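You operate a simulated robot arm through the tools that you are given. There is no shell and no other tool. Be economical: measure what you need, move in short steps, check, and stop when the job is done.

You are at the controls of a simulated two-armed robot. One attempt, no reset.

Task
Hold the white tube still and rub the stuck sand off it.
Fine: use the rubbing block; then brush the spilt sand off the table with the blue brush; block and brush go back. Set down upright: blue brush. What is to be rubbed or washed off counts as gone when no trace of it is left.

Only the result counts: the job must be done as asked and must still hold three seconds after the hand-in. Knocking over, shifting, dropping, spilling or breaking anything else fails it.

Robot
Two 6-joint arms with two-finger parallel grippers on one trunk, on a base that drives. Base frame: it is fixed to the floor where the robot stands at the start and does not move with it; the origin is under the middle of the robot, x ahead of it, y to its left, z up. Readings come in m, degrees, newtons and seconds.
The left shoulder is at the start at [0.06, 0.187, 1.097], the right one opposite. With the tool pointing down near the work surface each hand reaches from about 0.26 to 0.62 m from the robot's upright axis, wherever it stands, measured 20 degrees to its own side. Places, roughly: blue brush (12x6x8 cm) [0.5, -0.3, 0.8]; spilt sand [0.3, 0, 0.8]. Payload 1.57 kg a hand.
The tool frame of a hand sits at the grasp point between the pads (the TCP): z along the fingers, y along the line on which they close. The tips reach 0.03 m beyond it. The gripper opens to 0.11 m. The fingers are 0.024 m wide and 0.012 m thick; the gripper's body (0.048 by 0.112 m) begins 0.078 m behind the TCP.
Orientation is told as [roll, pitch, yaw] about the base's x, y, z axes, in that order, counted from this pose: with the fingers straight down and closing along the base's y, the tool's x points along the base's -x, its y along +y and its z along -z.

Tools
- The arms move only by the tool apply_moves. It takes "left_rows", "right_rows" or both (then of equal length, played together; a hand with none holds still); each is a list of rows, each an object of numbers (a shift or turn left out is 0, a gripper value left out holds the last): "claw": the closure in counts, from 0 (fully open) to 255 (shut); "tx", "ty", "tz": the shift along the tool's x, y, z in units of 150 mm (1.0 is 150 mm); "ax", "ay", "az": the turn, a rotation vector about the tool's x, y, z in units of 120 degrees (1.0 is 120 degrees). In form: [{"claw": .., "tx": .., "ty": .., "tz": .., "ax": .., "ay": .., "az": ..}, ...]. A call has 1 to 20 rows; each row is the pose to reach, as a shift and turn from the pose commanded when the call began, along the tool's axes at that moment. A call with a number of a shift or a turn outside -1 to 1 is refused whole. Each row takes 0.2 s and may step no farther than 0.05 m and 8.6 degrees from the row before; otherwise, or with a gripper value out of range, the whole call is refused. A pose out of reach is approached as far as the arm can. The call stops where the force on the tool passes 40 N (or 10 N more than at its start, if that is more) or the arm is blocked; 0.2 s more then pass. The fingers move at their own pace (about 0.153 m/s each) and stop on an object; they squeeze with about 35 N. The grip force told is the motor's: it shows also when the fingers shut on nothing. Time passes only in rows, and 0.2 s behind the last, so rows that repeat a pose let the fingers close. The reply holds the time, the measured pose of the TCP, the force on the tool along the base axes, the opening and the grip force, in the units named above and with some noise, with the torque about the TCP (base axes, N m) and any sound that the robot's microphone picked up.
- Cameras (640 x 400 px; columns grow to the right, rows downward): "scene" is now at [0.0101, 0.0167, 1.6311]; the picture's right is [0.23, -0.97, 0.00], its down [-0.82, -0.19, -0.54] and it looks along [0.52, 0.12, -0.84] (base axes); focal length 251 px, centre (320, 200). "left" rides on the left gripper at [0.07, -0.016, -0.141] in its tool frame; the picture's right is [0.23, 0.97, 0.00], its down [-0.85, 0.20, -0.48] and it looks along [-0.47, 0.11, 0.88] (tool axes); focal length 222 px, centre (320, 200). "right" rides on the right gripper at [0.07, 0.016, -0.141] in its tool frame; the picture's right is [-0.23, 0.97, 0.00], its down [-0.86, -0.20, -0.48] and it looks along [-0.47, -0.11, 0.88] (tool axes); focal length 222 px, centre (320, 200). There is no depth. A picture from a camera that has moved, and an enlarged one, comes with that camera's place and axes in the base frame and with its lens.
- get_image(camera): a new picture of that camera. The clock stands still meanwhile.
- slide_trunk(by): slides the trunk up (or, below 0, down) by that many m; the arms and the scene camera ride with it, the base frame stays. It gives what a move gives, with no picture.
- roll_base(legs): drives the robot by 1 to 6 legs, each [ahead, left, turn to the left] in m, m and degrees, along the robot's own axes; the way and the turn of a leg run together, so that a leg with both is an arc; at most 1.5 m and 180 degrees a leg. The arms and the cameras ride along, it lands a little off, and it stops where it bumps. It gives what a move gives.
- pan_tilt(pan, tilt): turns the head with the scene camera to pan (to the left, within 86 degrees either way) and tilt (down, from -29 to 69), counted from straight ahead of the robot. It gives what a move gives.
- enlarge(camera, box): a new picture of the part [left, top, right, bottom] of that camera's present view, enlarged. The clock stands still meanwhile.
- finish_job(): hands the job in; it is judged then, once.

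Go step by step. Nothing tells you exact positions but the pictures and the camera data: compare them with the known pose of the tool, close in by small moves and look again before you grip or let go. The budget is 120 turns and 100 pictures, counting those below and the enlarged ones. Unless the task says otherwise, let go and move clear before handing in, and close with one line.

The tools are called after "Request:" by a JSON object that holds its "api" and its "payload". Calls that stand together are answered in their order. apply_moves: Moves the arms, as the interface text tells. Its arguments: {"type":"object","properties":{"left_rows":{"type":"array","items":{"type":"object","properties":{"claw":{"type":"number"},"tx":{"type":"number"},"ty":{"type":"number"},"tz":{"type":"number"},"ax":{"type":"number"},"ay":{"type":"number"},"az":{"type":"number"}}}},"right_rows":{"type":"array","items":{"type":"object","properties":{"claw":{"type":"number"},"tx":{"type":"number"},"ty":{"type":"number"},"tz":{"type":"number"},"ax":{"type":"number"},"ay":{"type":"number"},"az":{"type":"number"}}}}},"required":[]} The other tools are called the same way: slide_trunk (by) slides the trunk up or down; roll_base (legs) drives the base; pan_tilt (pan, tilt) turns the head that bears the scene camera; get_image (camera) takes a picture; enlarge (camera, box) takes an enlarged picture of a part of a camera's view; finish_job () hands the job in.

At the start:

```text
time: 0.0
left_ee_pos: [0.4558, 0.3282, 1.1029]
left_tool_rot: [0.2, 0.0, 0.0]
left_ft_force: [1.2, -0.4, 0.7]
left_torque: [0.0, -0.01, -0.01]
left_gripper_width: 0.1102
left_gripper_force: 0.1
right_ee_pos: [0.4443, -0.0833, 1.1606]
right_tool_rot: [0.0, 0.0, 0.0]
right_ft_force: [-0.5, 0.5, 0.7]
right_torque: [-0.02, 0.03, -0.03]
right_gripper_width: 0.1103
right_gripper_force: 0.1
trunk travel left (down, up): [-0.725, 0.265]
robot x, y, heading: [-0.0006, 0.001, -0.0]
head pan, tilt: [13.3, 57.6]
```

scene: 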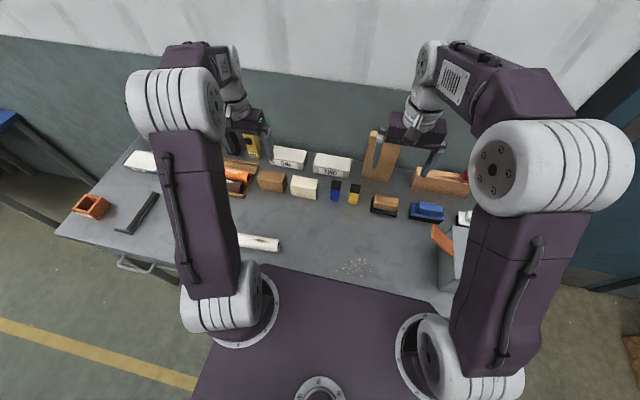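
right: 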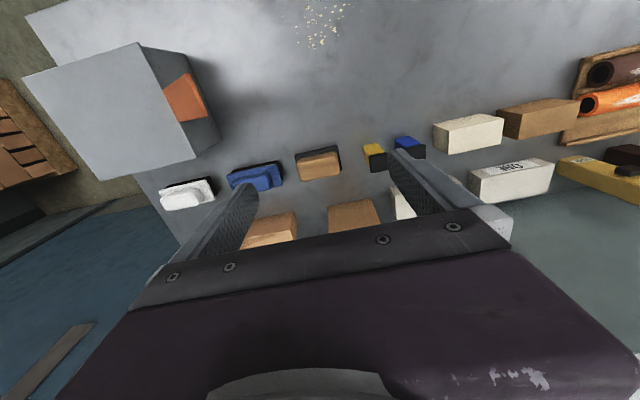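
left: 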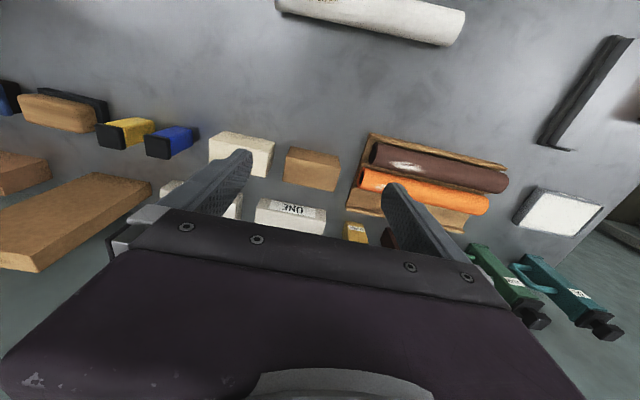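

I see a bench with many objects; the white tube lies at the left near edge of the table and the spilt sand is near the middle. I take closer looks first.

Request:
{"api": "enlarge", "payload": {"camera": "scene", "box": [220, 130, 380, 230]}}

Request:
{"api": "enlarge", "payload": {"camera": "scene", "box": [340, 130, 500, 230]}}

Request:
{"api": "enlarge", "payload": {"camera": "left", "box": [240, 0, 500, 160]}}

Request:
{"api": "enlarge", "payload": {"camera": "right", "box": [130, 80, 450, 280]}}

```text
4.00 times, centred on (300, 180) of scene
camera zoom: at [0.0101, 0.0167, 1.6311], right [0.23, -0.97, 0.0], down [-0.82, -0.19, -0.54], along [0.52, 0.12, -0.84], focal length 1005 px, centre (400, 280)
```

zoom: 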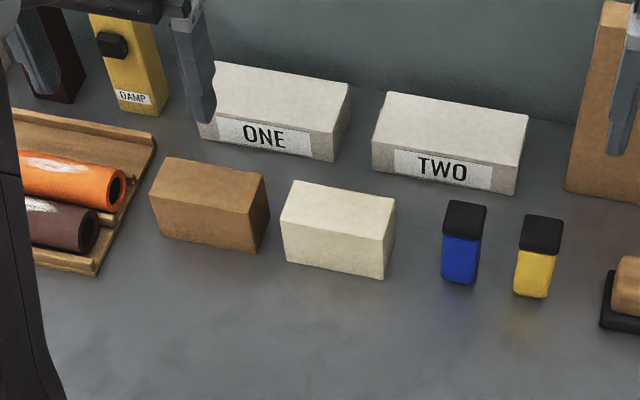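

```text
4.00 times, centred on (420, 180) of scene
camera zoom: at [0.0101, 0.0167, 1.6311], right [0.23, -0.97, 0.0], down [-0.82, -0.19, -0.54], along [0.52, 0.12, -0.84], focal length 1005 px, centre (-80, 280)
```

zoom: 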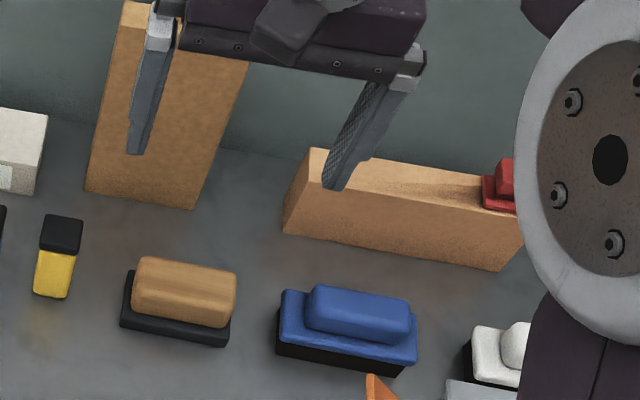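

```text
2.46 times, centred on (370, 80) of left
camera zoom: at [0.3871, 0.3125, 1.2434], right [-0.23, 0.97, 0.0], down [0.85, 0.2, 0.48], along [0.47, 0.11, -0.88], focal length 547 px, centre (197, 495)
```

zoom: 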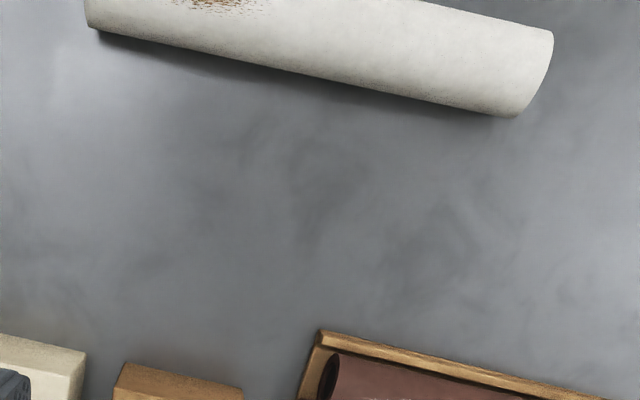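

```text
2.00 times, centred on (290, 180) of right
camera zoom: at [0.3739, -0.0657, 1.3025], right [0.23, 0.97, 0.0], down [0.86, -0.2, 0.48], along [0.47, -0.11, -0.88], focal length 444 px, centre (380, 240)
```

zoom: 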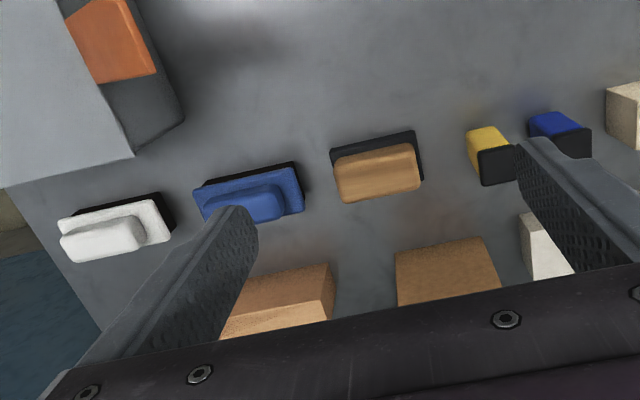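

I need to identify the rubbing block among several candidates. I look at labels.

Request:
{"api": "enlarge", "payload": {"camera": "left", "box": [440, 180, 640, 360]}}

Request:
{"api": "enlarge", "payload": {"camera": "left", "box": [0, 80, 380, 280]}}

Request:
{"api": "enlarge", "payload": {"camera": "scene", "box": [60, 120, 290, 260]}}

Request:
{"api": "pan_tilt", "payload": {"pan": -25, "tilt": 55}}

Request:
{"api": "get_image", "payload": {"camera": "scene"}}

```text
2.22 times, centred on (540, 270) of left
camera zoom: at [0.3871, 0.3125, 1.2434], right [-0.23, 0.97, 0.0], down [0.85, 0.2, 0.48], along [0.47, 0.11, -0.88], focal length 494 px, centre (-169, 44)
```

zoom: 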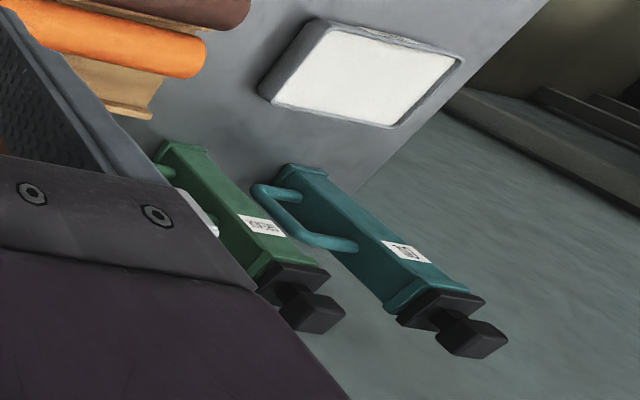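

```text
1.68 times, centred on (190, 180) of left
camera zoom: at [0.3871, 0.3125, 1.2434], right [-0.23, 0.97, 0.0], down [0.85, 0.2, 0.48], along [0.47, 0.11, -0.88], focal length 374 px, centre (539, 234)
```

zoom: 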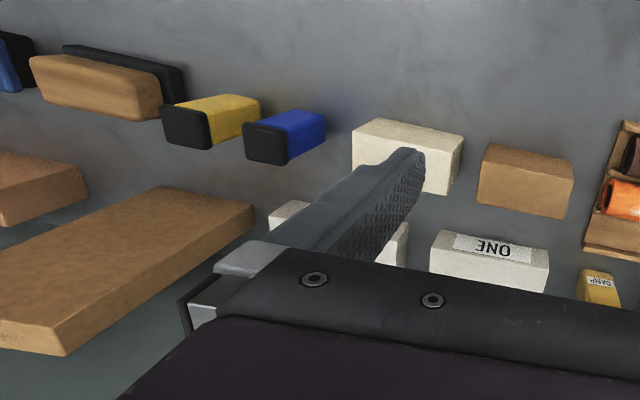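

```text
2.78 times, centred on (175, 190) of scene
camera zoom: at [0.0101, 0.0167, 1.6311], right [0.23, -0.97, 0.0], down [-0.82, -0.19, -0.54], along [0.52, 0.12, -0.84], focal length 699 px, centre (724, 228)
```

zoom: 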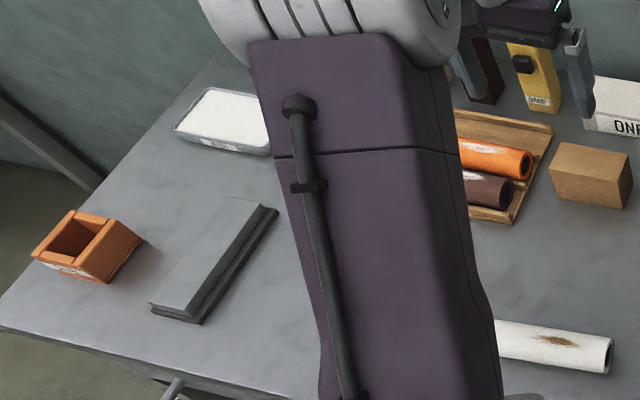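

```text
time: 1.1
left_ee_pos: [0.4565, 0.3281, 1.1021]
left_tool_rot: [0.1, 0.0, -0.1]
left_ft_force: [-0.1, 0.7, -0.8]
left_torque: [0.01, 0.02, -0.02]
left_gripper_width: 0.1099
left_gripper_force: 0.1
right_ee_pos: [0.4446, -0.0836, 1.1608]
right_tool_rot: [0.0, 0.1, 0.2]
right_ft_force: [0.6, -0.5, -0.6]
right_torque: [0.04, 0.02, 0.0]
right_gripper_width: 0.1101
right_gripper_force: 0.1
trunk travel left (down, up): [-0.725, 0.265]
robot x, y, heading: [-0.0001, 0.0002, 0.1]
head pan, tilt: [-25.0, 55.0]
```

```text
89 pictures are left
camera scene: at [0.008, -0.0296, 1.6343], right [-0.42, -0.91, 0.0], down [-0.74, 0.35, -0.57], along [0.52, -0.24, -0.82], focal length 251 px, centre (320, 200)
```

scene: 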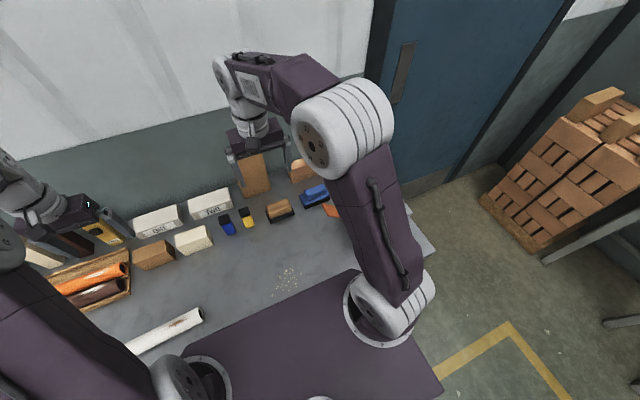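

The wood-and-black object looks like the rubbing block (a wooden grip over a black pad), next to the blue and white brushes. I lower the right hand a little for a closer look.

Request:
{"api": "apply_moves", "payload": {"right_rows": [{"tx": 0.1, "ty": -0.08, "tz": 0.25}, {"tx": 0.2, "ty": -0.15, "tz": 0.5}, {"tx": 0.3, "ty": -0.23, "tz": 0.75}, {"tx": 0.4, "ty": -0.31, "tz": 1.0}]}}

Request:
{"api": "get_image", "payload": {"camera": "right"}}

Request:
{"api": "enlarge", "payload": {"camera": "scene", "box": [130, 170, 350, 310]}}

```text
time: 2.0
left_ee_pos: [0.4578, 0.3274, 1.1031]
left_tool_rot: [0.1, 0.1, 0.1]
left_ft_force: [0.0, -0.7, -0.5]
left_torque: [0.05, -0.02, -0.01]
left_gripper_width: 0.11
left_gripper_force: 0.1
right_ee_pos: [0.3881, -0.1272, 1.0104]
right_tool_rot: [0.0, 0.1, -0.1]
right_ft_force: [1.7, -0.3, 0.0]
right_torque: [-0.02, 0.0, 0.01]
right_gripper_width: 0.1099
right_gripper_force: 0.0
trunk travel left (down, up): [-0.725, 0.265]
robot x, y, heading: [-0.0019, 0.0016, -0.2]
head pan, tilt: [-25.0, 55.0]
```

```text
88 pictures are left
camera right: at [0.3171, -0.1097, 1.1516], right [0.23, 0.97, 0.0], down [0.85, -0.2, 0.48], along [0.47, -0.11, -0.88], focal length 222 px, centre (320, 200)
```

right: 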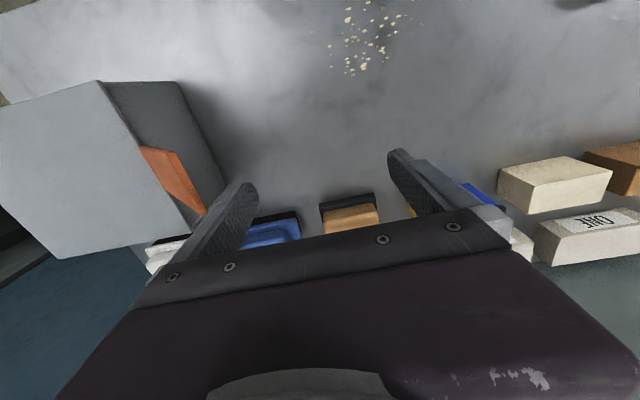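

```text
2.86 times, centred on (240, 240) of scene
camera zoom: at [0.0085, -0.0304, 1.6343], right [-0.42, -0.91, 0.0], down [-0.74, 0.35, -0.57], along [0.52, -0.24, -0.82], focal length 718 px, centre (549, 86)
```

zoom: 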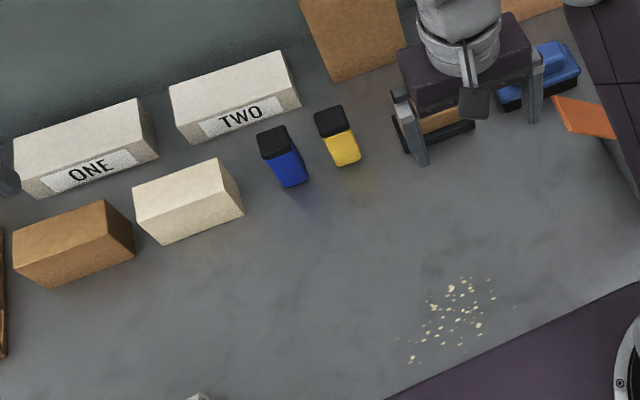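

The wooden block lies at about (0.535, -0.107) with its length along y; the blue brush is beside it at about (0.54, -0.26). I turn the right hand 90° so it closes along x, above the block, and look.

Request:
{"api": "apply_moves", "payload": {"right_rows": [{"tx": -0.08, "ty": 0.01, "az": 0.07}, {"tx": -0.16, "ty": 0.02, "az": 0.14}, {"tx": -0.25, "ty": 0.03, "az": 0.21}, {"tx": -0.33, "ty": 0.04, "az": 0.28}, {"tx": -0.42, "ty": 0.05, "az": 0.35}, {"tx": -0.5, "ty": 0.06, "az": 0.42}, {"tx": -0.6, "ty": 0.08, "az": 0.49}, {"tx": -0.7, "ty": 0.1, "az": 0.56}, {"tx": -0.8, "ty": 0.12, "az": 0.63}, {"tx": -0.9, "ty": 0.13, "az": 0.7}, {"tx": -0.98, "ty": 0.13, "az": 0.75}, {"tx": -0.98, "ty": 0.13, "az": 0.75}]}}

Request:
{"api": "get_image", "payload": {"camera": "right"}}

Request:
{"api": "get_image", "payload": {"camera": "scene"}}

```text
time: 4.7
left_ee_pos: [0.4572, 0.3278, 1.1026]
left_tool_rot: [0.2, 0.0, 0.1]
left_ft_force: [-0.1, 0.2, 0.0]
left_torque: [0.02, 0.03, 0.01]
left_gripper_width: 0.1099
left_gripper_force: 0.0
right_ee_pos: [0.5319, -0.1105, 1.0116]
right_tool_rot: [0.0, 0.0, -90.1]
right_ft_force: [-1.0, 0.6, -0.5]
right_torque: [0.01, 0.02, -0.01]
right_gripper_width: 0.1102
right_gripper_force: 0.1
trunk travel left (down, up): [-0.725, 0.265]
robot x, y, heading: [0.0008, -0.0031, 0.4]
head pan, tilt: [-25.0, 55.0]
```

```text
86 pictures are left
camera right: at [0.5473, -0.04, 1.1522], right [0.97, -0.23, 0.0], down [-0.2, -0.85, 0.48], along [-0.11, -0.47, -0.88], focal length 222 px, centre (320, 200)
```

right: 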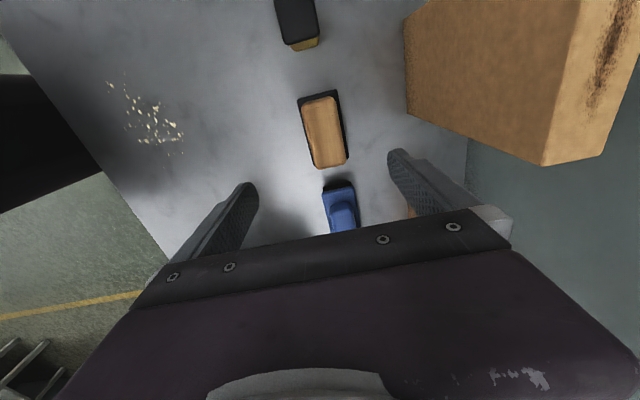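

```text
85 pictures are left
camera scene: at [0.0076, -0.0297, 1.6343], right [-0.42, -0.91, 0.0], down [-0.74, 0.35, -0.57], along [0.52, -0.24, -0.82], focal length 251 px, centre (320, 200)
```

scene: 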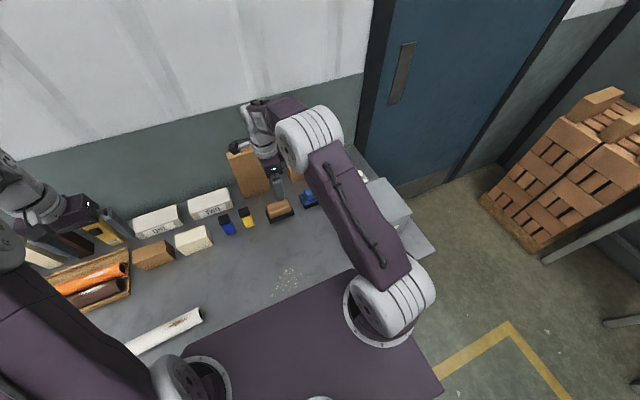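

The block is right below the hand, aligned. I centre the hand and descend partway, then check its height.

Request:
{"api": "apply_moves", "payload": {"right_rows": [{"tx": 0.02, "ty": 0.02, "tz": 0.2}, {"tx": 0.035, "ty": 0.04, "tz": 0.45}]}}

Request:
{"api": "get_image", "payload": {"camera": "right"}}

Request:
{"api": "enlarge", "payload": {"camera": "scene", "box": [220, 150, 340, 230]}}

```text
time: 5.2
left_ee_pos: [0.4582, 0.3283, 1.1018]
left_tool_rot: [0.1, 0.0, 0.1]
left_ft_force: [-0.2, 0.5, -0.5]
left_torque: [-0.03, 0.03, 0.02]
left_gripper_width: 0.1099
left_gripper_force: 0.0
right_ee_pos: [0.5396, -0.105, 0.9411]
right_tool_rot: [0.0, 0.0, -90.0]
right_ft_force: [-0.3, -0.1, 0.0]
right_torque: [0.0, 0.01, 0.01]
right_gripper_width: 0.1104
right_gripper_force: 0.1
trunk travel left (down, up): [-0.725, 0.265]
robot x, y, heading: [-0.0021, 0.0009, 0.0]
head pan, tilt: [-25.0, 55.0]
```

```text
84 pictures are left
camera right: at [0.5545, -0.0348, 1.0827], right [0.97, -0.23, 0.0], down [-0.2, -0.86, 0.48], along [-0.11, -0.47, -0.88], focal length 222 px, centre (320, 200)
```

right: 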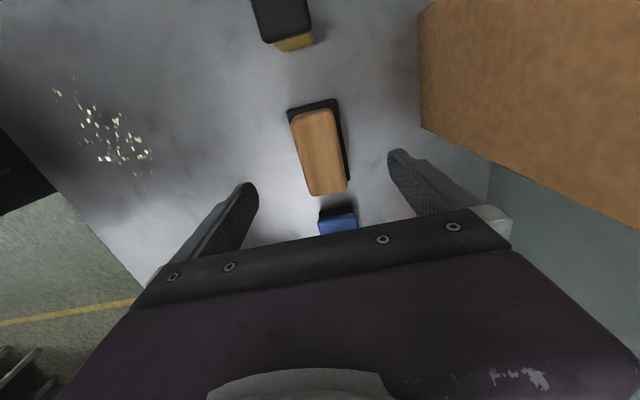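

```text
5.00 times, centred on (280, 190) of scene
camera zoom: at [0.0092, -0.0299, 1.6343], right [-0.42, -0.91, 0.0], down [-0.74, 0.35, -0.57], along [0.52, -0.24, -0.82], focal length 1256 px, centre (520, 250)
```

zoom: 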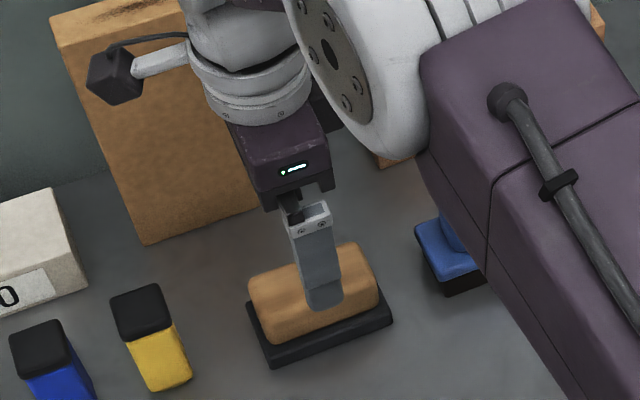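

Clearly a wooden grip on a thin black pad: the rubbing block. Its top is at about z = 0.858, so I descend to TCP 0.848 and grip.

Request:
{"api": "apply_moves", "payload": {"right_rows": [{"tx": 0.02, "tz": 0.2, "az": 0.03}, {"tx": 0.02, "tz": 0.42, "az": 0.03}, {"tx": 0.02, "tz": 0.62, "az": 0.03}, {"tx": 0.02, "tz": 0.62, "az": 0.03, "claw": 255}, {"tx": 0.02, "tz": 0.62, "az": 0.03, "claw": 255}, {"tx": 0.02, "tz": 0.62, "az": 0.03, "claw": 255}, {"tx": 0.02, "tz": 0.62, "az": 0.03, "claw": 255}]}}

Request:
{"api": "enlarge", "payload": {"camera": "scene", "box": [220, 150, 340, 230]}}

```text
time: 6.8
left_ee_pos: [0.4572, 0.3289, 1.1023]
left_tool_rot: [0.1, 0.1, 0.0]
left_ft_force: [0.5, 0.7, -0.6]
left_torque: [-0.02, 0.02, 0.03]
left_gripper_width: 0.1104
left_gripper_force: 0.1
right_ee_pos: [0.5398, -0.1028, 0.849]
right_tool_rot: [-0.2, 0.0, -93.6]
right_ft_force: [0.5, -0.6, -0.2]
right_torque: [0.0, -0.02, 0.02]
right_gripper_width: 0.0464
right_gripper_force: 35.1
trunk travel left (down, up): [-0.725, 0.265]
robot x, y, heading: [-0.0007, -0.0026, 0.1]
head pan, tilt: [-25.0, 55.0]
```

```text
5.00 times, centred on (280, 190) of scene
camera zoom: at [0.0085, -0.0297, 1.6342], right [-0.42, -0.91, 0.0], down [-0.74, 0.35, -0.57], along [0.52, -0.24, -0.82], focal length 1256 px, centre (520, 250)
```

zoom: 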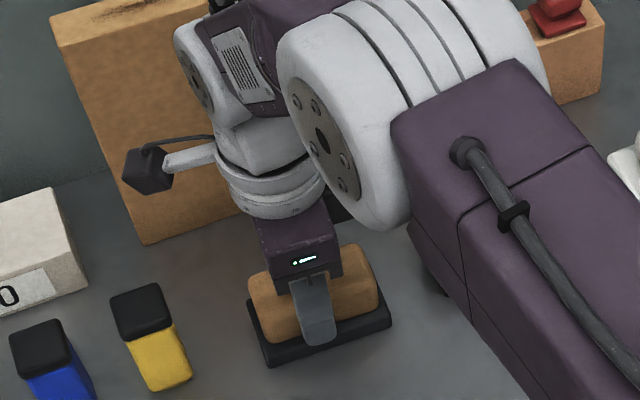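

Gripped (home: TCP 0.540, -0.103, 0.849, yaw -93.6). I lift it, then drive back and left so both hands can work on the tube.

Request:
{"api": "apply_moves", "payload": {"right_rows": [{"tz": -0.3}, {"tz": -0.6}, {"tz": -0.9}, {"tz": -1.0, "ty": -0.3}, {"tz": -1.0, "ty": -0.5}]}}

Request:
{"api": "roll_base", "payload": {"legs": [[-0.15, 0, 0], [0, 0.28, 0]]}}

Request:
{"api": "pan_tilt", "payload": {"pan": 0, "tilt": 60}}

Request:
{"api": "get_image", "payload": {"camera": "scene"}}

Request:
{"api": "get_image", "payload": {"camera": "left"}}

```text
time: 8.1
left_ee_pos: [0.4563, 0.3277, 1.1017]
left_tool_rot: [0.1, -0.1, 0.0]
left_ft_force: [0.6, 0.1, -0.6]
left_torque: [0.0, 0.02, -0.01]
left_gripper_width: 0.1101
left_gripper_force: 0.1
right_ee_pos: [0.4643, -0.0938, 1.0001]
right_tool_rot: [0.0, -0.1, -93.7]
right_ft_force: [0.8, -0.1, -2.2]
right_torque: [-0.03, -0.03, -0.03]
right_gripper_width: 0.0459
right_gripper_force: 35.5
trunk travel left (down, up): [-0.725, 0.265]
robot x, y, heading: [0.0, -0.0014, 0.1]
head pan, tilt: [-25.0, 55.0]
```

```text
time: 10.9
left_ee_pos: [0.3111, 0.6026, 1.1026]
left_tool_rot: [0.3, 0.0, -0.2]
left_ft_force: [0.1, -0.8, 0.2]
left_torque: [0.0, -0.02, 0.01]
left_gripper_width: 0.1099
left_gripper_force: 0.1
right_ee_pos: [0.3166, 0.1781, 0.9998]
right_tool_rot: [0.0, 0.1, -93.8]
right_ft_force: [1.5, 0.4, -2.2]
right_torque: [-0.02, -0.01, 0.0]
right_gripper_width: 0.0458
right_gripper_force: 34.9
trunk travel left (down, up): [-0.725, 0.265]
robot x, y, heading: [-0.1484, 0.2779, -0.2]
head pan, tilt: [-25.0, 55.0]
```

```text
time: 11.8
left_ee_pos: [0.31, 0.6029, 1.1026]
left_tool_rot: [0.2, 0.1, -0.2]
left_ft_force: [-0.4, -0.1, -0.7]
left_torque: [-0.01, -0.02, 0.02]
left_gripper_width: 0.1099
left_gripper_force: 0.1
right_ee_pos: [0.3171, 0.1778, 0.9996]
right_tool_rot: [0.0, -0.1, -93.8]
right_ft_force: [0.7, -0.6, -2.4]
right_torque: [0.01, -0.01, -0.04]
right_gripper_width: 0.0459
right_gripper_force: 35.2
trunk travel left (down, up): [-0.725, 0.265]
robot x, y, heading: [-0.1437, 0.2742, -0.3]
head pan, tilt: [0.0, 60.0]
```

```text
81 pictures are left
camera scene: at [-0.1377, 0.2768, 1.6282], right [-0.01, -1.0, 0.0], down [-0.87, 0.0, -0.5], along [0.5, 0.0, -0.87], focal length 251 px, centre (320, 200)
```

scene: 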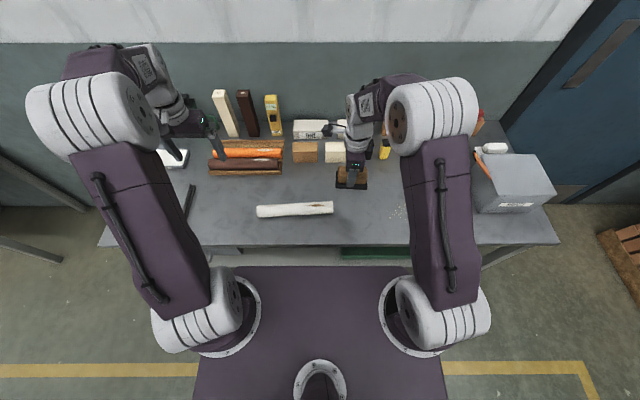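

```text
80 pictures are left
camera left: at [0.2414, 0.5869, 1.2433], right [-0.22, 0.97, 0.0], down [0.86, 0.2, 0.48], along [0.47, 0.11, -0.88], focal length 222 px, centre (320, 200)
```

left: 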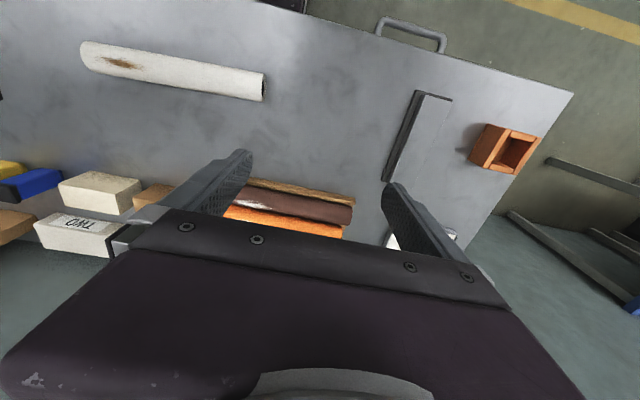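

The whole table is now in view with the tube clear. I zoom in on it to locate the patch and size the tube.

Request:
{"api": "enlarge", "payload": {"camera": "scene", "box": [240, 180, 350, 240]}}

Request:
{"api": "enlarge", "payload": {"camera": "left", "box": [70, 20, 290, 140]}}

```text
5.82 times, centred on (295, 210) of scene
camera zoom: at [-0.1377, 0.2768, 1.6282], right [-0.01, -1.0, 0.0], down [-0.87, 0.0, -0.5], along [0.5, 0.0, -0.87], focal length 1462 px, centre (466, 142)
```

zoom: 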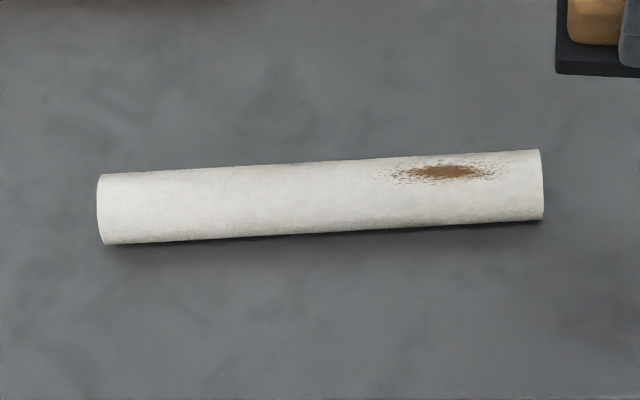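

```text
2.91 times, centred on (180, 80) of left
camera zoom: at [0.2414, 0.5869, 1.2433], right [-0.22, 0.97, 0.0], down [0.86, 0.2, 0.48], along [0.47, 0.11, -0.88], focal length 646 px, centre (727, 549)
```

zoom: 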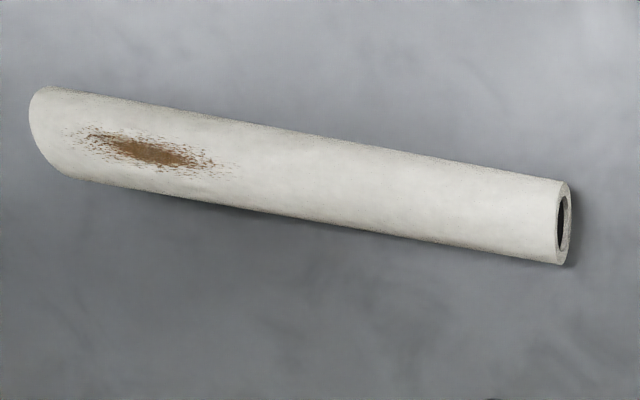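

The tube is 4.4 cm thick, with its axis from (0.294, 0.229) to (0.280, 0.503), and the stuck sand is on its top at y ≈ 0.255–0.33. I bring the left hand, turned across the tube, over y ≈ 0.455.

Request:
{"api": "apply_moves", "payload": {"left_rows": [{"tx": 0.02, "ty": -0.08, "tz": 0.05, "az": 0.066}, {"tx": 0.04, "ty": -0.16, "tz": 0.1, "az": 0.132}, {"tx": 0.06, "ty": -0.25, "tz": 0.15, "az": 0.198}, {"tx": 0.08, "ty": -0.33, "tz": 0.2, "az": 0.264}, {"tx": 0.1, "ty": -0.42, "tz": 0.27, "az": 0.33}, {"tx": 0.12, "ty": -0.5, "tz": 0.34, "az": 0.396}, {"tx": 0.13, "ty": -0.6, "tz": 0.42, "az": 0.462}, {"tx": 0.14, "ty": -0.7, "tz": 0.5, "az": 0.528}, {"tx": 0.16, "ty": -0.8, "tz": 0.6, "az": 0.594}, {"tx": 0.18, "ty": -0.9, "tz": 0.75, "az": 0.66}, {"tx": 0.18, "ty": -0.987, "tz": 0.9, "az": 0.725}, {"tx": 0.18, "ty": -0.987, "tz": 0.95, "az": 0.725}]}}

Request:
{"api": "get_image", "payload": {"camera": "left"}}

Request:
{"api": "get_image", "payload": {"camera": "scene"}}

```text
time: 14.4
left_ee_pos: [0.2831, 0.4561, 0.9601]
left_tool_rot: [0.0, -0.1, -87.3]
left_ft_force: [0.2, -0.1, 0.3]
left_torque: [0.01, 0.0, 0.01]
left_gripper_width: 0.1101
left_gripper_force: 0.0
right_ee_pos: [0.3174, 0.1794, 1.0]
right_tool_rot: [0.0, 0.0, -93.8]
right_ft_force: [0.7, 0.2, -3.3]
right_torque: [0.04, -0.01, -0.02]
right_gripper_width: 0.0459
right_gripper_force: 35.3
trunk travel left (down, up): [-0.725, 0.265]
robot x, y, heading: [-0.1478, 0.2779, -0.2]
head pan, tilt: [0.0, 60.0]
```

```text
77 pictures are left
camera left: at [0.2636, 0.5238, 1.1002], right [0.96, 0.27, 0.0], down [0.24, -0.85, 0.48], along [0.13, -0.46, -0.88], focal length 222 px, centre (320, 200)
```

left: 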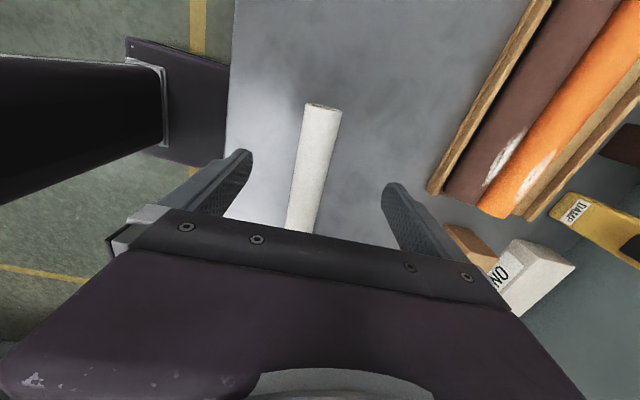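

```text
76 pictures are left
camera scene: at [-0.1378, 0.2772, 1.6282], right [0.0, -1.0, 0.0], down [-0.87, 0.0, -0.5], along [0.5, 0.0, -0.87], focal length 251 px, centre (320, 200)
```

scene: 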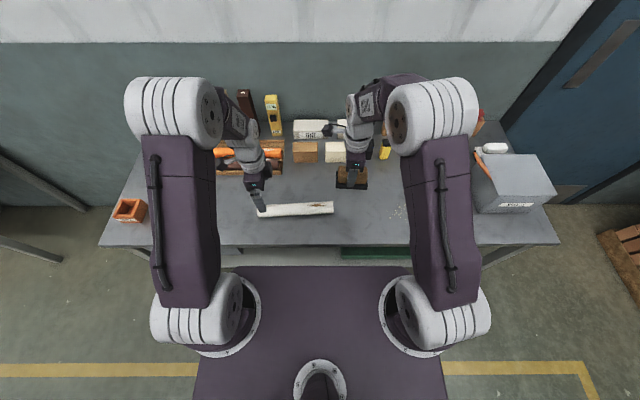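

The tube runs between the left fingers, centred within a few mm. I lower the left hand and close gently on it.

Request:
{"api": "apply_moves", "payload": {"left_rows": [{"ty": -0.015, "tz": 0.3}, {"ty": -0.015, "tz": 0.6}, {"ty": -0.015, "tz": 0.827}, {"ty": -0.015, "tz": 0.827, "claw": 80}, {"ty": -0.015, "tz": 0.827, "claw": 110}]}}

Request:
{"api": "get_image", "payload": {"camera": "left"}}

Request:
{"api": "enlarge", "payload": {"camera": "scene", "box": [220, 160, 350, 240]}}

```text
time: 15.6
left_ee_pos: [0.2836, 0.454, 0.8372]
left_tool_rot: [0.0, 0.1, -87.4]
left_ft_force: [0.4, 0.2, 0.7]
left_torque: [0.0, -0.01, 0.01]
left_gripper_width: 0.063
left_gripper_force: 0.1
right_ee_pos: [0.3173, 0.1783, 1.0005]
right_tool_rot: [0.0, 0.0, -93.7]
right_ft_force: [0.2, -0.4, -3.2]
right_torque: [0.0, 0.02, 0.01]
right_gripper_width: 0.0459
right_gripper_force: 34.7
trunk travel left (down, up): [-0.725, 0.265]
robot x, y, heading: [-0.145, 0.2775, -0.1]
head pan, tilt: [0.0, 60.0]
```

```text
75 pictures are left
camera left: at [0.2638, 0.5229, 0.9778], right [0.96, 0.27, 0.0], down [0.24, -0.84, 0.48], along [0.13, -0.46, -0.88], focal length 222 px, centre (320, 200)
```

left: 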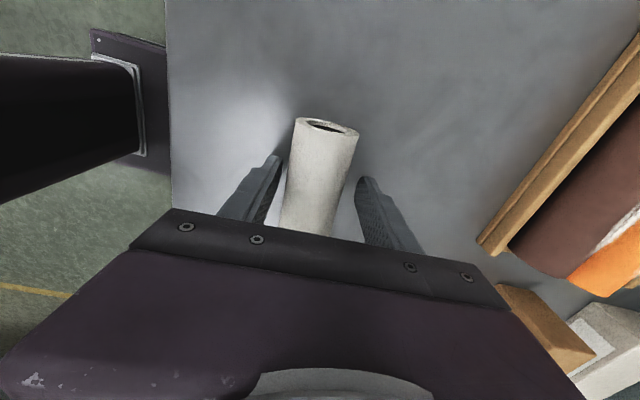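

```text
4.92 times, centred on (285, 200) of scene
camera zoom: at [-0.1377, 0.277, 1.6282], right [0.0, -1.0, 0.0], down [-0.87, 0.0, -0.5], along [0.5, 0.0, -0.87], focal length 1237 px, centre (492, 200)
```

zoom: 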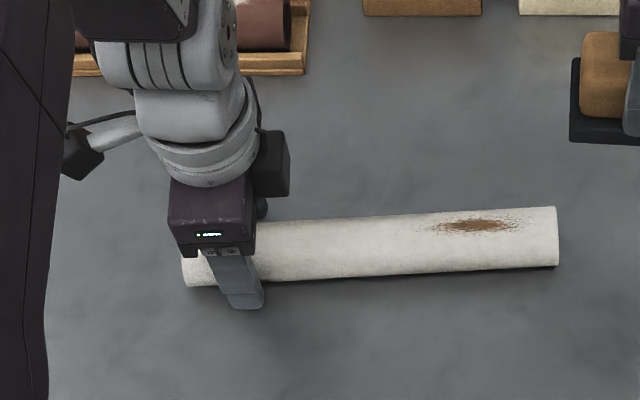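

Tube is well between the fingers; I close fully.

Request:
{"api": "apply_moves", "payload": {"left_rows": [{"claw": 140}, {"claw": 255}, {"claw": 255}, {"claw": 255}]}}

Request:
{"api": "enlarge", "payload": {"camera": "scene", "box": [220, 160, 350, 240]}}

```text
time: 16.6
left_ee_pos: [0.2824, 0.4538, 0.8365]
left_tool_rot: [0.0, 0.1, -87.1]
left_ft_force: [-0.9, 0.4, 0.4]
left_torque: [0.07, -0.01, 0.16]
left_gripper_width: 0.0433
left_gripper_force: 35.2
right_ee_pos: [0.3176, 0.1778, 0.9987]
right_tool_rot: [0.0, 0.0, -93.8]
right_ft_force: [0.1, 0.9, -2.3]
right_torque: [0.0, 0.0, 0.0]
right_gripper_width: 0.0456
right_gripper_force: 35.0
trunk travel left (down, up): [-0.725, 0.265]
robot x, y, heading: [-0.1477, 0.2743, -0.5]
head pan, tilt: [0.0, 60.0]
```

```text
4.92 times, centred on (285, 200) of scene
camera zoom: at [-0.1376, 0.2769, 1.6282], right [0.0, -1.0, 0.0], down [-0.87, 0.0, -0.5], along [0.5, 0.0, -0.87], focal length 1237 px, centre (492, 200)
```

zoom: 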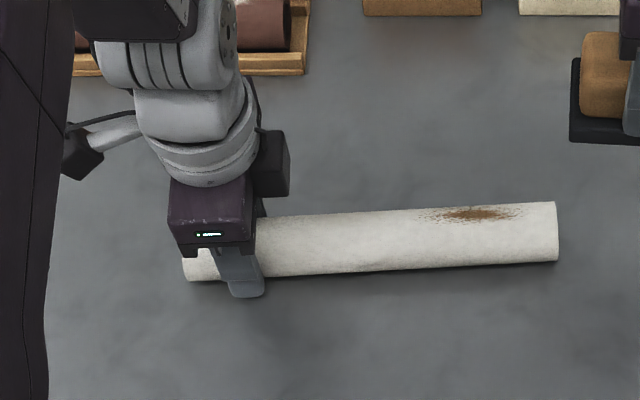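

The tube is held firmly; it rolled a little, so the patch now faces about 18° forward of the top. I bring the block above it, tilted 18° to match.

Request:
{"api": "apply_moves", "payload": {"right_rows": [{"tx": 0.12, "ty": -0.003, "tz": 0.1, "ax": 0.03, "az": -0.011}, {"tx": 0.28, "ty": -0.006, "tz": 0.2, "ax": 0.06, "az": -0.022}, {"tx": 0.44, "ty": -0.009, "tz": 0.3, "ax": 0.09, "az": -0.033}, {"tx": 0.6, "ty": -0.012, "tz": 0.42, "ax": 0.12, "az": -0.044}, {"tx": 0.72, "ty": -0.015, "tz": 0.538, "ax": 0.15, "az": -0.057}]}}

Request:
{"api": "enlarge", "payload": {"camera": "scene", "box": [220, 150, 380, 250]}}

Request:
{"api": "get_image", "payload": {"camera": "right"}}

```text
time: 17.8
left_ee_pos: [0.2837, 0.4536, 0.8367]
left_tool_rot: [0.0, 0.1, -87.2]
left_ft_force: [-0.5, -0.1, 0.1]
left_torque: [0.12, 0.01, 0.02]
left_gripper_width: 0.0432
left_gripper_force: 35.2
right_ee_pos: [0.3194, 0.2851, 0.917]
right_tool_rot: [-18.1, 1.0, -87.1]
right_ft_force: [1.2, -0.2, -3.5]
right_torque: [0.03, -0.05, 0.01]
right_gripper_width: 0.046
right_gripper_force: 35.1
trunk travel left (down, up): [-0.725, 0.265]
robot x, y, heading: [-0.1432, 0.2764, -0.2]
head pan, tilt: [0.0, 60.0]
```

```text
4.00 times, centred on (300, 200) of scene
camera zoom: at [-0.1375, 0.2771, 1.6283], right [0.0, -1.0, 0.0], down [-0.87, 0.0, -0.5], along [0.5, 0.0, -0.87], focal length 1005 px, centre (400, 200)
```

zoom: 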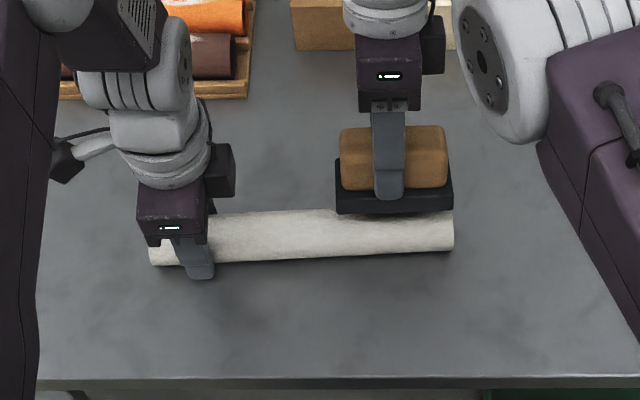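

```text
71 pictures are left
camera right: at [0.3749, 0.3567, 1.0473], right [0.94, -0.17, -0.31], down [0.0, -0.87, 0.5], along [-0.35, -0.47, -0.81], focal length 222 px, centre (320, 200)
```

right: 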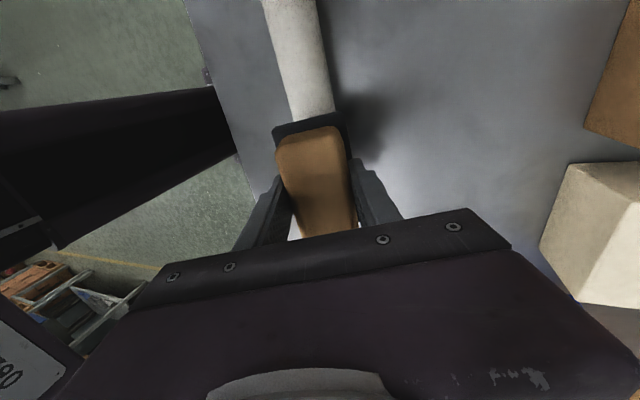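

The tilted block sits over the patch end of the tube. I press down along the tool axis until contact.

Request:
{"api": "apply_moves", "payload": {"right_rows": [{"tz": 0.08}, {"tz": 0.15}, {"tz": 0.18}, {"tz": 0.19}, {"tz": 0.2}]}}

Request:
{"api": "enlarge", "payload": {"camera": "scene", "box": [220, 150, 380, 250]}}

```text
time: 19.0
left_ee_pos: [0.2823, 0.4531, 0.8369]
left_tool_rot: [0.2, 0.0, -87.2]
left_ft_force: [2.2, -1.3, -2.3]
left_torque: [0.7, -0.13, 0.45]
left_gripper_width: 0.0434
left_gripper_force: 35.3
right_ee_pos: [0.314, 0.2862, 0.8919]
right_tool_rot: [-17.8, 1.0, -87.2]
right_ft_force: [3.0, 0.3, 16.2]
right_torque: [-1.0, 0.04, 0.16]
right_gripper_width: 0.0458
right_gripper_force: 34.7
trunk travel left (down, up): [-0.725, 0.265]
robot x, y, heading: [-0.1482, 0.2797, -0.3]
head pan, tilt: [0.0, 60.0]
```

```text
4.00 times, centred on (300, 200) of scene
camera zoom: at [-0.1384, 0.2772, 1.6285], right [0.0, -1.0, 0.0], down [-0.87, 0.0, -0.5], along [0.5, 0.0, -0.87], focal length 1005 px, centre (400, 200)
```

zoom: 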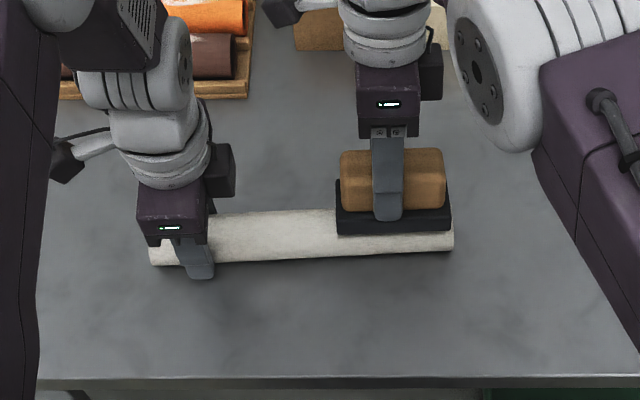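

Contact at about 17–19 N. I rub with short strokes along the tube and then check.

Request:
{"api": "apply_moves", "payload": {"right_rows": [{"tx": 0.1, "tz": -0.01}, {"tx": 0.18, "tz": -0.01}, {"tx": 0.05, "tz": -0.01}, {"tx": -0.12, "tz": -0.01}, {"tx": 0.05, "tz": -0.01}, {"tx": 0.18, "tz": -0.01}, {"tx": 0.05, "tz": -0.01}, {"tx": -0.12, "tz": -0.01}, {"tx": 0.05, "tz": -0.01}, {"tx": 0.18, "tz": -0.01}, {"tx": 0.05, "tz": -0.01}, {"tx": -0.12, "tz": -0.01}, {"tx": 0.05, "tz": -0.01}, {"tx": 0.18, "tz": -0.01}, {"tx": 0.05, "tz": -0.01}, {"tx": -0.12, "tz": -0.01}, {"tx": 0.0, "tz": -0.01}]}}

Request:
{"api": "apply_moves", "payload": {"right_rows": [{"tz": -0.2}, {"tz": -0.4, "tx": -0.3}, {"tz": -0.5, "tx": -0.6}, {"tz": -0.5, "tx": -0.85}]}}

Request:
{"api": "enlarge", "payload": {"camera": "scene", "box": [260, 180, 350, 240]}}

```text
time: 22.6
left_ee_pos: [0.2824, 0.4543, 0.8373]
left_tool_rot: [0.0, -0.1, -87.3]
left_ft_force: [-0.1, 1.3, 0.3]
left_torque: [0.41, 0.01, -0.01]
left_gripper_width: 0.0432
left_gripper_force: 34.8
right_ee_pos: [0.3144, 0.2856, 0.8911]
right_tool_rot: [-18.0, 1.1, -87.1]
right_ft_force: [0.2, -0.3, -3.3]
right_torque: [0.0, -0.01, -0.04]
right_gripper_width: 0.0458
right_gripper_force: 34.9
trunk travel left (down, up): [-0.725, 0.265]
robot x, y, heading: [-0.1486, 0.2772, -0.5]
head pan, tilt: [0.0, 60.0]
```

```text
refused: row 2 steps farther than a row can; nothing moved
```

```text
6.67 times, centred on (305, 210) of scene
camera zoom: at [-0.1379, 0.2778, 1.6282], right [0.0, -1.0, 0.0], down [-0.87, 0.0, -0.5], along [0.5, 0.0, -0.87], focal length 1675 px, centre (420, 133)
```

zoom: 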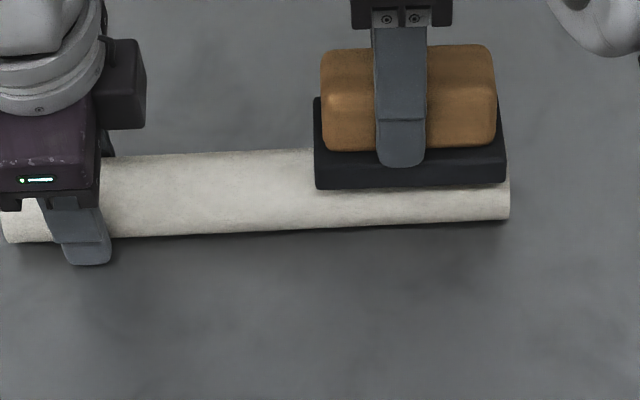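

Backing off lost the pressure, so I press again (+1.3 mm) and rub more strokes.

Request:
{"api": "apply_moves", "payload": {"right_rows": [{"tz": 0.009}, {"tx": 0.1, "tz": 0.009}, {"tx": 0.18, "tz": 0.009}, {"tx": 0.05, "tz": 0.009}, {"tx": -0.12, "tz": 0.009}, {"tx": 0.05, "tz": 0.009}, {"tx": 0.18, "tz": 0.009}, {"tx": 0.05, "tz": 0.009}, {"tx": -0.12, "tz": 0.009}, {"tx": 0.05, "tz": 0.009}, {"tx": 0.18, "tz": 0.009}, {"tx": 0.05, "tz": 0.009}, {"tx": -0.12, "tz": 0.009}, {"tx": 0.05, "tz": 0.009}, {"tx": 0.18, "tz": 0.009}, {"tx": 0.05, "tz": 0.009}, {"tx": -0.12, "tz": 0.009}, {"tx": 0.0, "tz": 0.009}]}}

Request:
{"api": "apply_moves", "payload": {"right_rows": [{"tz": -0.2}, {"tz": -0.4, "tx": -0.2}, {"tz": -0.5, "tx": -0.45}, {"tz": -0.5, "tx": -0.75}]}}

Request:
{"api": "enlarge", "payload": {"camera": "scene", "box": [260, 180, 350, 240]}}

```text
time: 26.4
left_ee_pos: [0.2837, 0.4545, 0.8367]
left_tool_rot: [0.1, 0.0, -87.2]
left_ft_force: [0.2, 1.5, -0.5]
left_torque: [0.65, 0.04, -0.19]
left_gripper_width: 0.0429
left_gripper_force: 34.9
right_ee_pos: [0.3135, 0.2864, 0.8902]
right_tool_rot: [-18.0, 0.9, -87.1]
right_ft_force: [0.7, -0.2, -1.4]
right_torque: [-0.06, -0.02, 0.0]
right_gripper_width: 0.0458
right_gripper_force: 34.8
trunk travel left (down, up): [-0.725, 0.265]
robot x, y, heading: [-0.1498, 0.2756, -0.5]
head pan, tilt: [0.0, 60.0]
```

```text
time: 27.4
left_ee_pos: [0.2829, 0.4533, 0.8382]
left_tool_rot: [0.0, 0.1, -87.3]
left_ft_force: [0.8, -0.7, 0.3]
left_torque: [-0.43, -0.03, -0.04]
left_gripper_width: 0.0433
left_gripper_force: 34.9
right_ee_pos: [0.338, 0.1729, 0.9576]
right_tool_rot: [-17.9, 1.0, -87.1]
right_ft_force: [-0.4, 0.9, -2.1]
right_torque: [0.0, -0.03, -0.01]
right_gripper_width: 0.0458
right_gripper_force: 34.9
trunk travel left (down, up): [-0.725, 0.265]
robot x, y, heading: [-0.1493, 0.2782, -0.0]
head pan, tilt: [0.0, 60.0]
```

```text
6.67 times, centred on (305, 210) of scene
camera zoom: at [-0.1377, 0.2754, 1.6282], right [0.0, -1.0, 0.0], down [-0.87, 0.0, -0.5], along [0.5, 0.0, -0.87], focal length 1675 px, centre (420, 133)
```

zoom: 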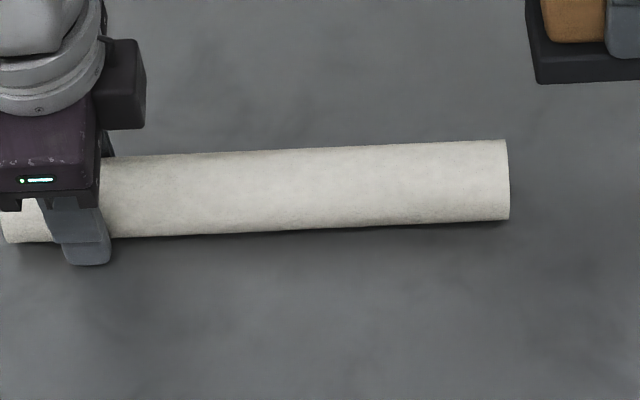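

The patch appears gone. I bring the right camera over the far side of the tube to verify there is no trace there before letting go.

Request:
{"api": "apply_moves", "payload": {"right_rows": [{"tx": 0.1, "ty": 0.1, "tz": -0.25}, {"tx": 0.3, "ty": 0.22, "tz": -0.4}, {"tx": 0.5, "ty": 0.33, "tz": -0.5}, {"tx": 0.68, "ty": 0.41, "tz": -0.6}, {"tx": 0.82, "ty": 0.41, "tz": -0.63}]}}

Request:
{"api": "get_image", "payload": {"camera": "right"}}

```text
time: 28.6
left_ee_pos: [0.2825, 0.4549, 0.8356]
left_tool_rot: [0.1, 0.0, -87.3]
left_ft_force: [0.6, -1.1, 1.5]
left_torque: [0.39, -0.04, -0.03]
left_gripper_width: 0.0433
left_gripper_force: 35.1
right_ee_pos: [0.3419, 0.2702, 1.0243]
right_tool_rot: [-17.9, 1.0, -87.0]
right_ft_force: [-0.2, 0.0, -3.5]
right_torque: [-0.02, -0.03, 0.02]
right_gripper_width: 0.0457
right_gripper_force: 35.1
right hand out of reach, approached as far as the arm can: row 2, 3, 4, 5
trunk travel left (down, up): [-0.725, 0.265]
robot x, y, heading: [-0.1478, 0.2777, -0.4]
head pan, tilt: [0.0, 60.0]
```

```text
67 pictures are left
camera right: at [0.3966, 0.3421, 1.1551], right [0.94, -0.18, -0.31], down [0.0, -0.86, 0.5], along [-0.35, -0.47, -0.81], focal length 222 px, centre (320, 200)
```

right: 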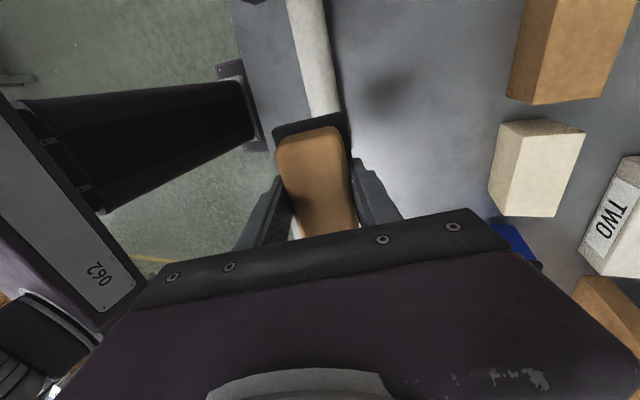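

The arm hit its reach; the part of tube visible is useful though, so I enlarge it.

Request:
{"api": "enlarge", "payload": {"camera": "right", "box": [260, 0, 360, 130]}}

```text
3.08 times, centred on (310, 65) of right
camera zoom: at [0.3966, 0.3421, 1.1551], right [0.94, -0.18, -0.31], down [0.0, -0.86, 0.5], along [-0.35, -0.47, -0.81], focal length 684 px, centre (351, 615)
```

zoom: 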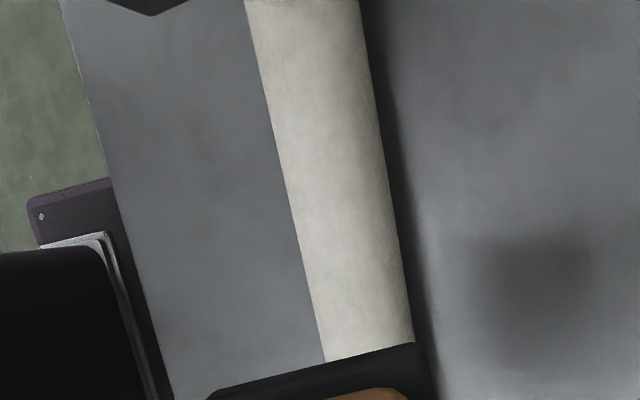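

The visible surface is clean. I bring the right hand back and untilt it, then release the tube and raise the left hand for a final check.

Request:
{"api": "apply_moves", "payload": {"right_rows": [{"tx": -0.2, "ty": -0.1, "tz": 0.05, "ax": -0.03}, {"tx": -0.4, "ty": -0.2, "tz": 0.1, "ax": -0.06}, {"tx": -0.6, "ty": -0.3, "tz": 0.15, "ax": -0.09}, {"tx": -0.8, "ty": -0.4, "tz": 0.2, "ax": -0.12}, {"tx": -0.9, "ty": -0.4, "tz": 0.2, "ax": -0.15}]}}

Request:
{"api": "apply_moves", "payload": {"left_rows": [{"claw": 200}, {"claw": 110}, {"claw": 80}, {"claw": 60}, {"tz": -0.3}, {"tz": -0.6}, {"tz": -0.9}, {"tz": -1.0}]}}

Request:
{"api": "get_image", "payload": {"camera": "left"}}

Request:
{"api": "enlarge", "payload": {"camera": "scene", "box": [240, 170, 350, 240]}}

```text
time: 29.8
left_ee_pos: [0.2831, 0.4534, 0.8357]
left_tool_rot: [0.0, 0.1, -87.3]
left_ft_force: [0.1, -1.0, 0.2]
left_torque: [-0.19, 0.0, -0.09]
left_gripper_width: 0.0432
left_gripper_force: 35.2
right_ee_pos: [0.2805, 0.1328, 1.0102]
right_tool_rot: [0.1, 1.1, -87.0]
right_ft_force: [0.4, -0.6, -3.3]
right_torque: [0.0, -0.02, 0.02]
right_gripper_width: 0.046
right_gripper_force: 35.1
trunk travel left (down, up): [-0.725, 0.265]
robot x, y, heading: [-0.1483, 0.2788, -0.6]
head pan, tilt: [0.0, 60.0]
```

```text
time: 31.6
left_ee_pos: [0.2812, 0.4555, 0.9853]
left_tool_rot: [0.1, 0.0, -87.2]
left_ft_force: [0.0, -0.9, 0.3]
left_torque: [0.01, 0.0, 0.03]
left_gripper_width: 0.0842
left_gripper_force: 0.1
right_ee_pos: [0.2799, 0.1324, 1.0106]
right_tool_rot: [0.0, 1.1, -87.2]
right_ft_force: [-0.3, 0.1, -2.5]
right_torque: [0.01, -0.03, -0.02]
right_gripper_width: 0.0459
right_gripper_force: 34.7
trunk travel left (down, up): [-0.725, 0.265]
robot x, y, heading: [-0.148, 0.2793, -0.3]
head pan, tilt: [0.0, 60.0]
```

```text
65 pictures are left
camera left: at [0.2622, 0.5239, 1.1267], right [0.96, 0.27, 0.0], down [0.24, -0.84, 0.48], along [0.13, -0.46, -0.88], focal length 222 px, centre (320, 200)
```

left: 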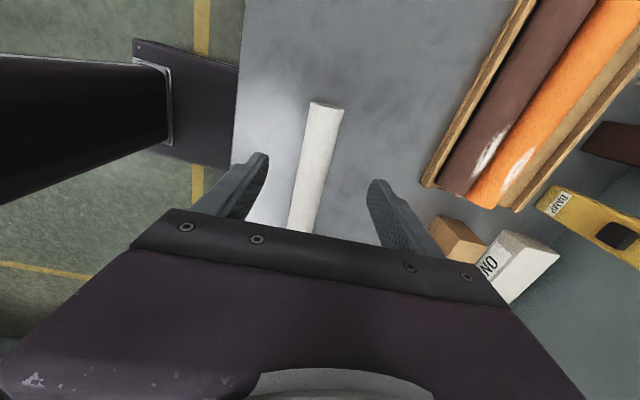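

```text
5.71 times, centred on (295, 205) of scene
camera zoom: at [-0.138, 0.2769, 1.6282], right [0.0, -1.0, 0.0], down [-0.87, 0.0, -0.5], along [0.5, 0.0, -0.87], focal length 1436 px, centre (463, 171)
```

zoom: 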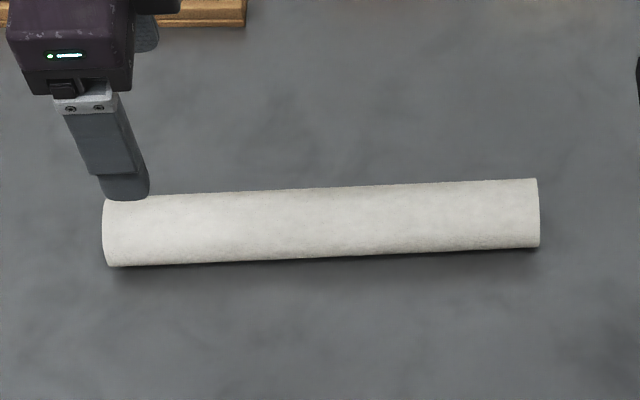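

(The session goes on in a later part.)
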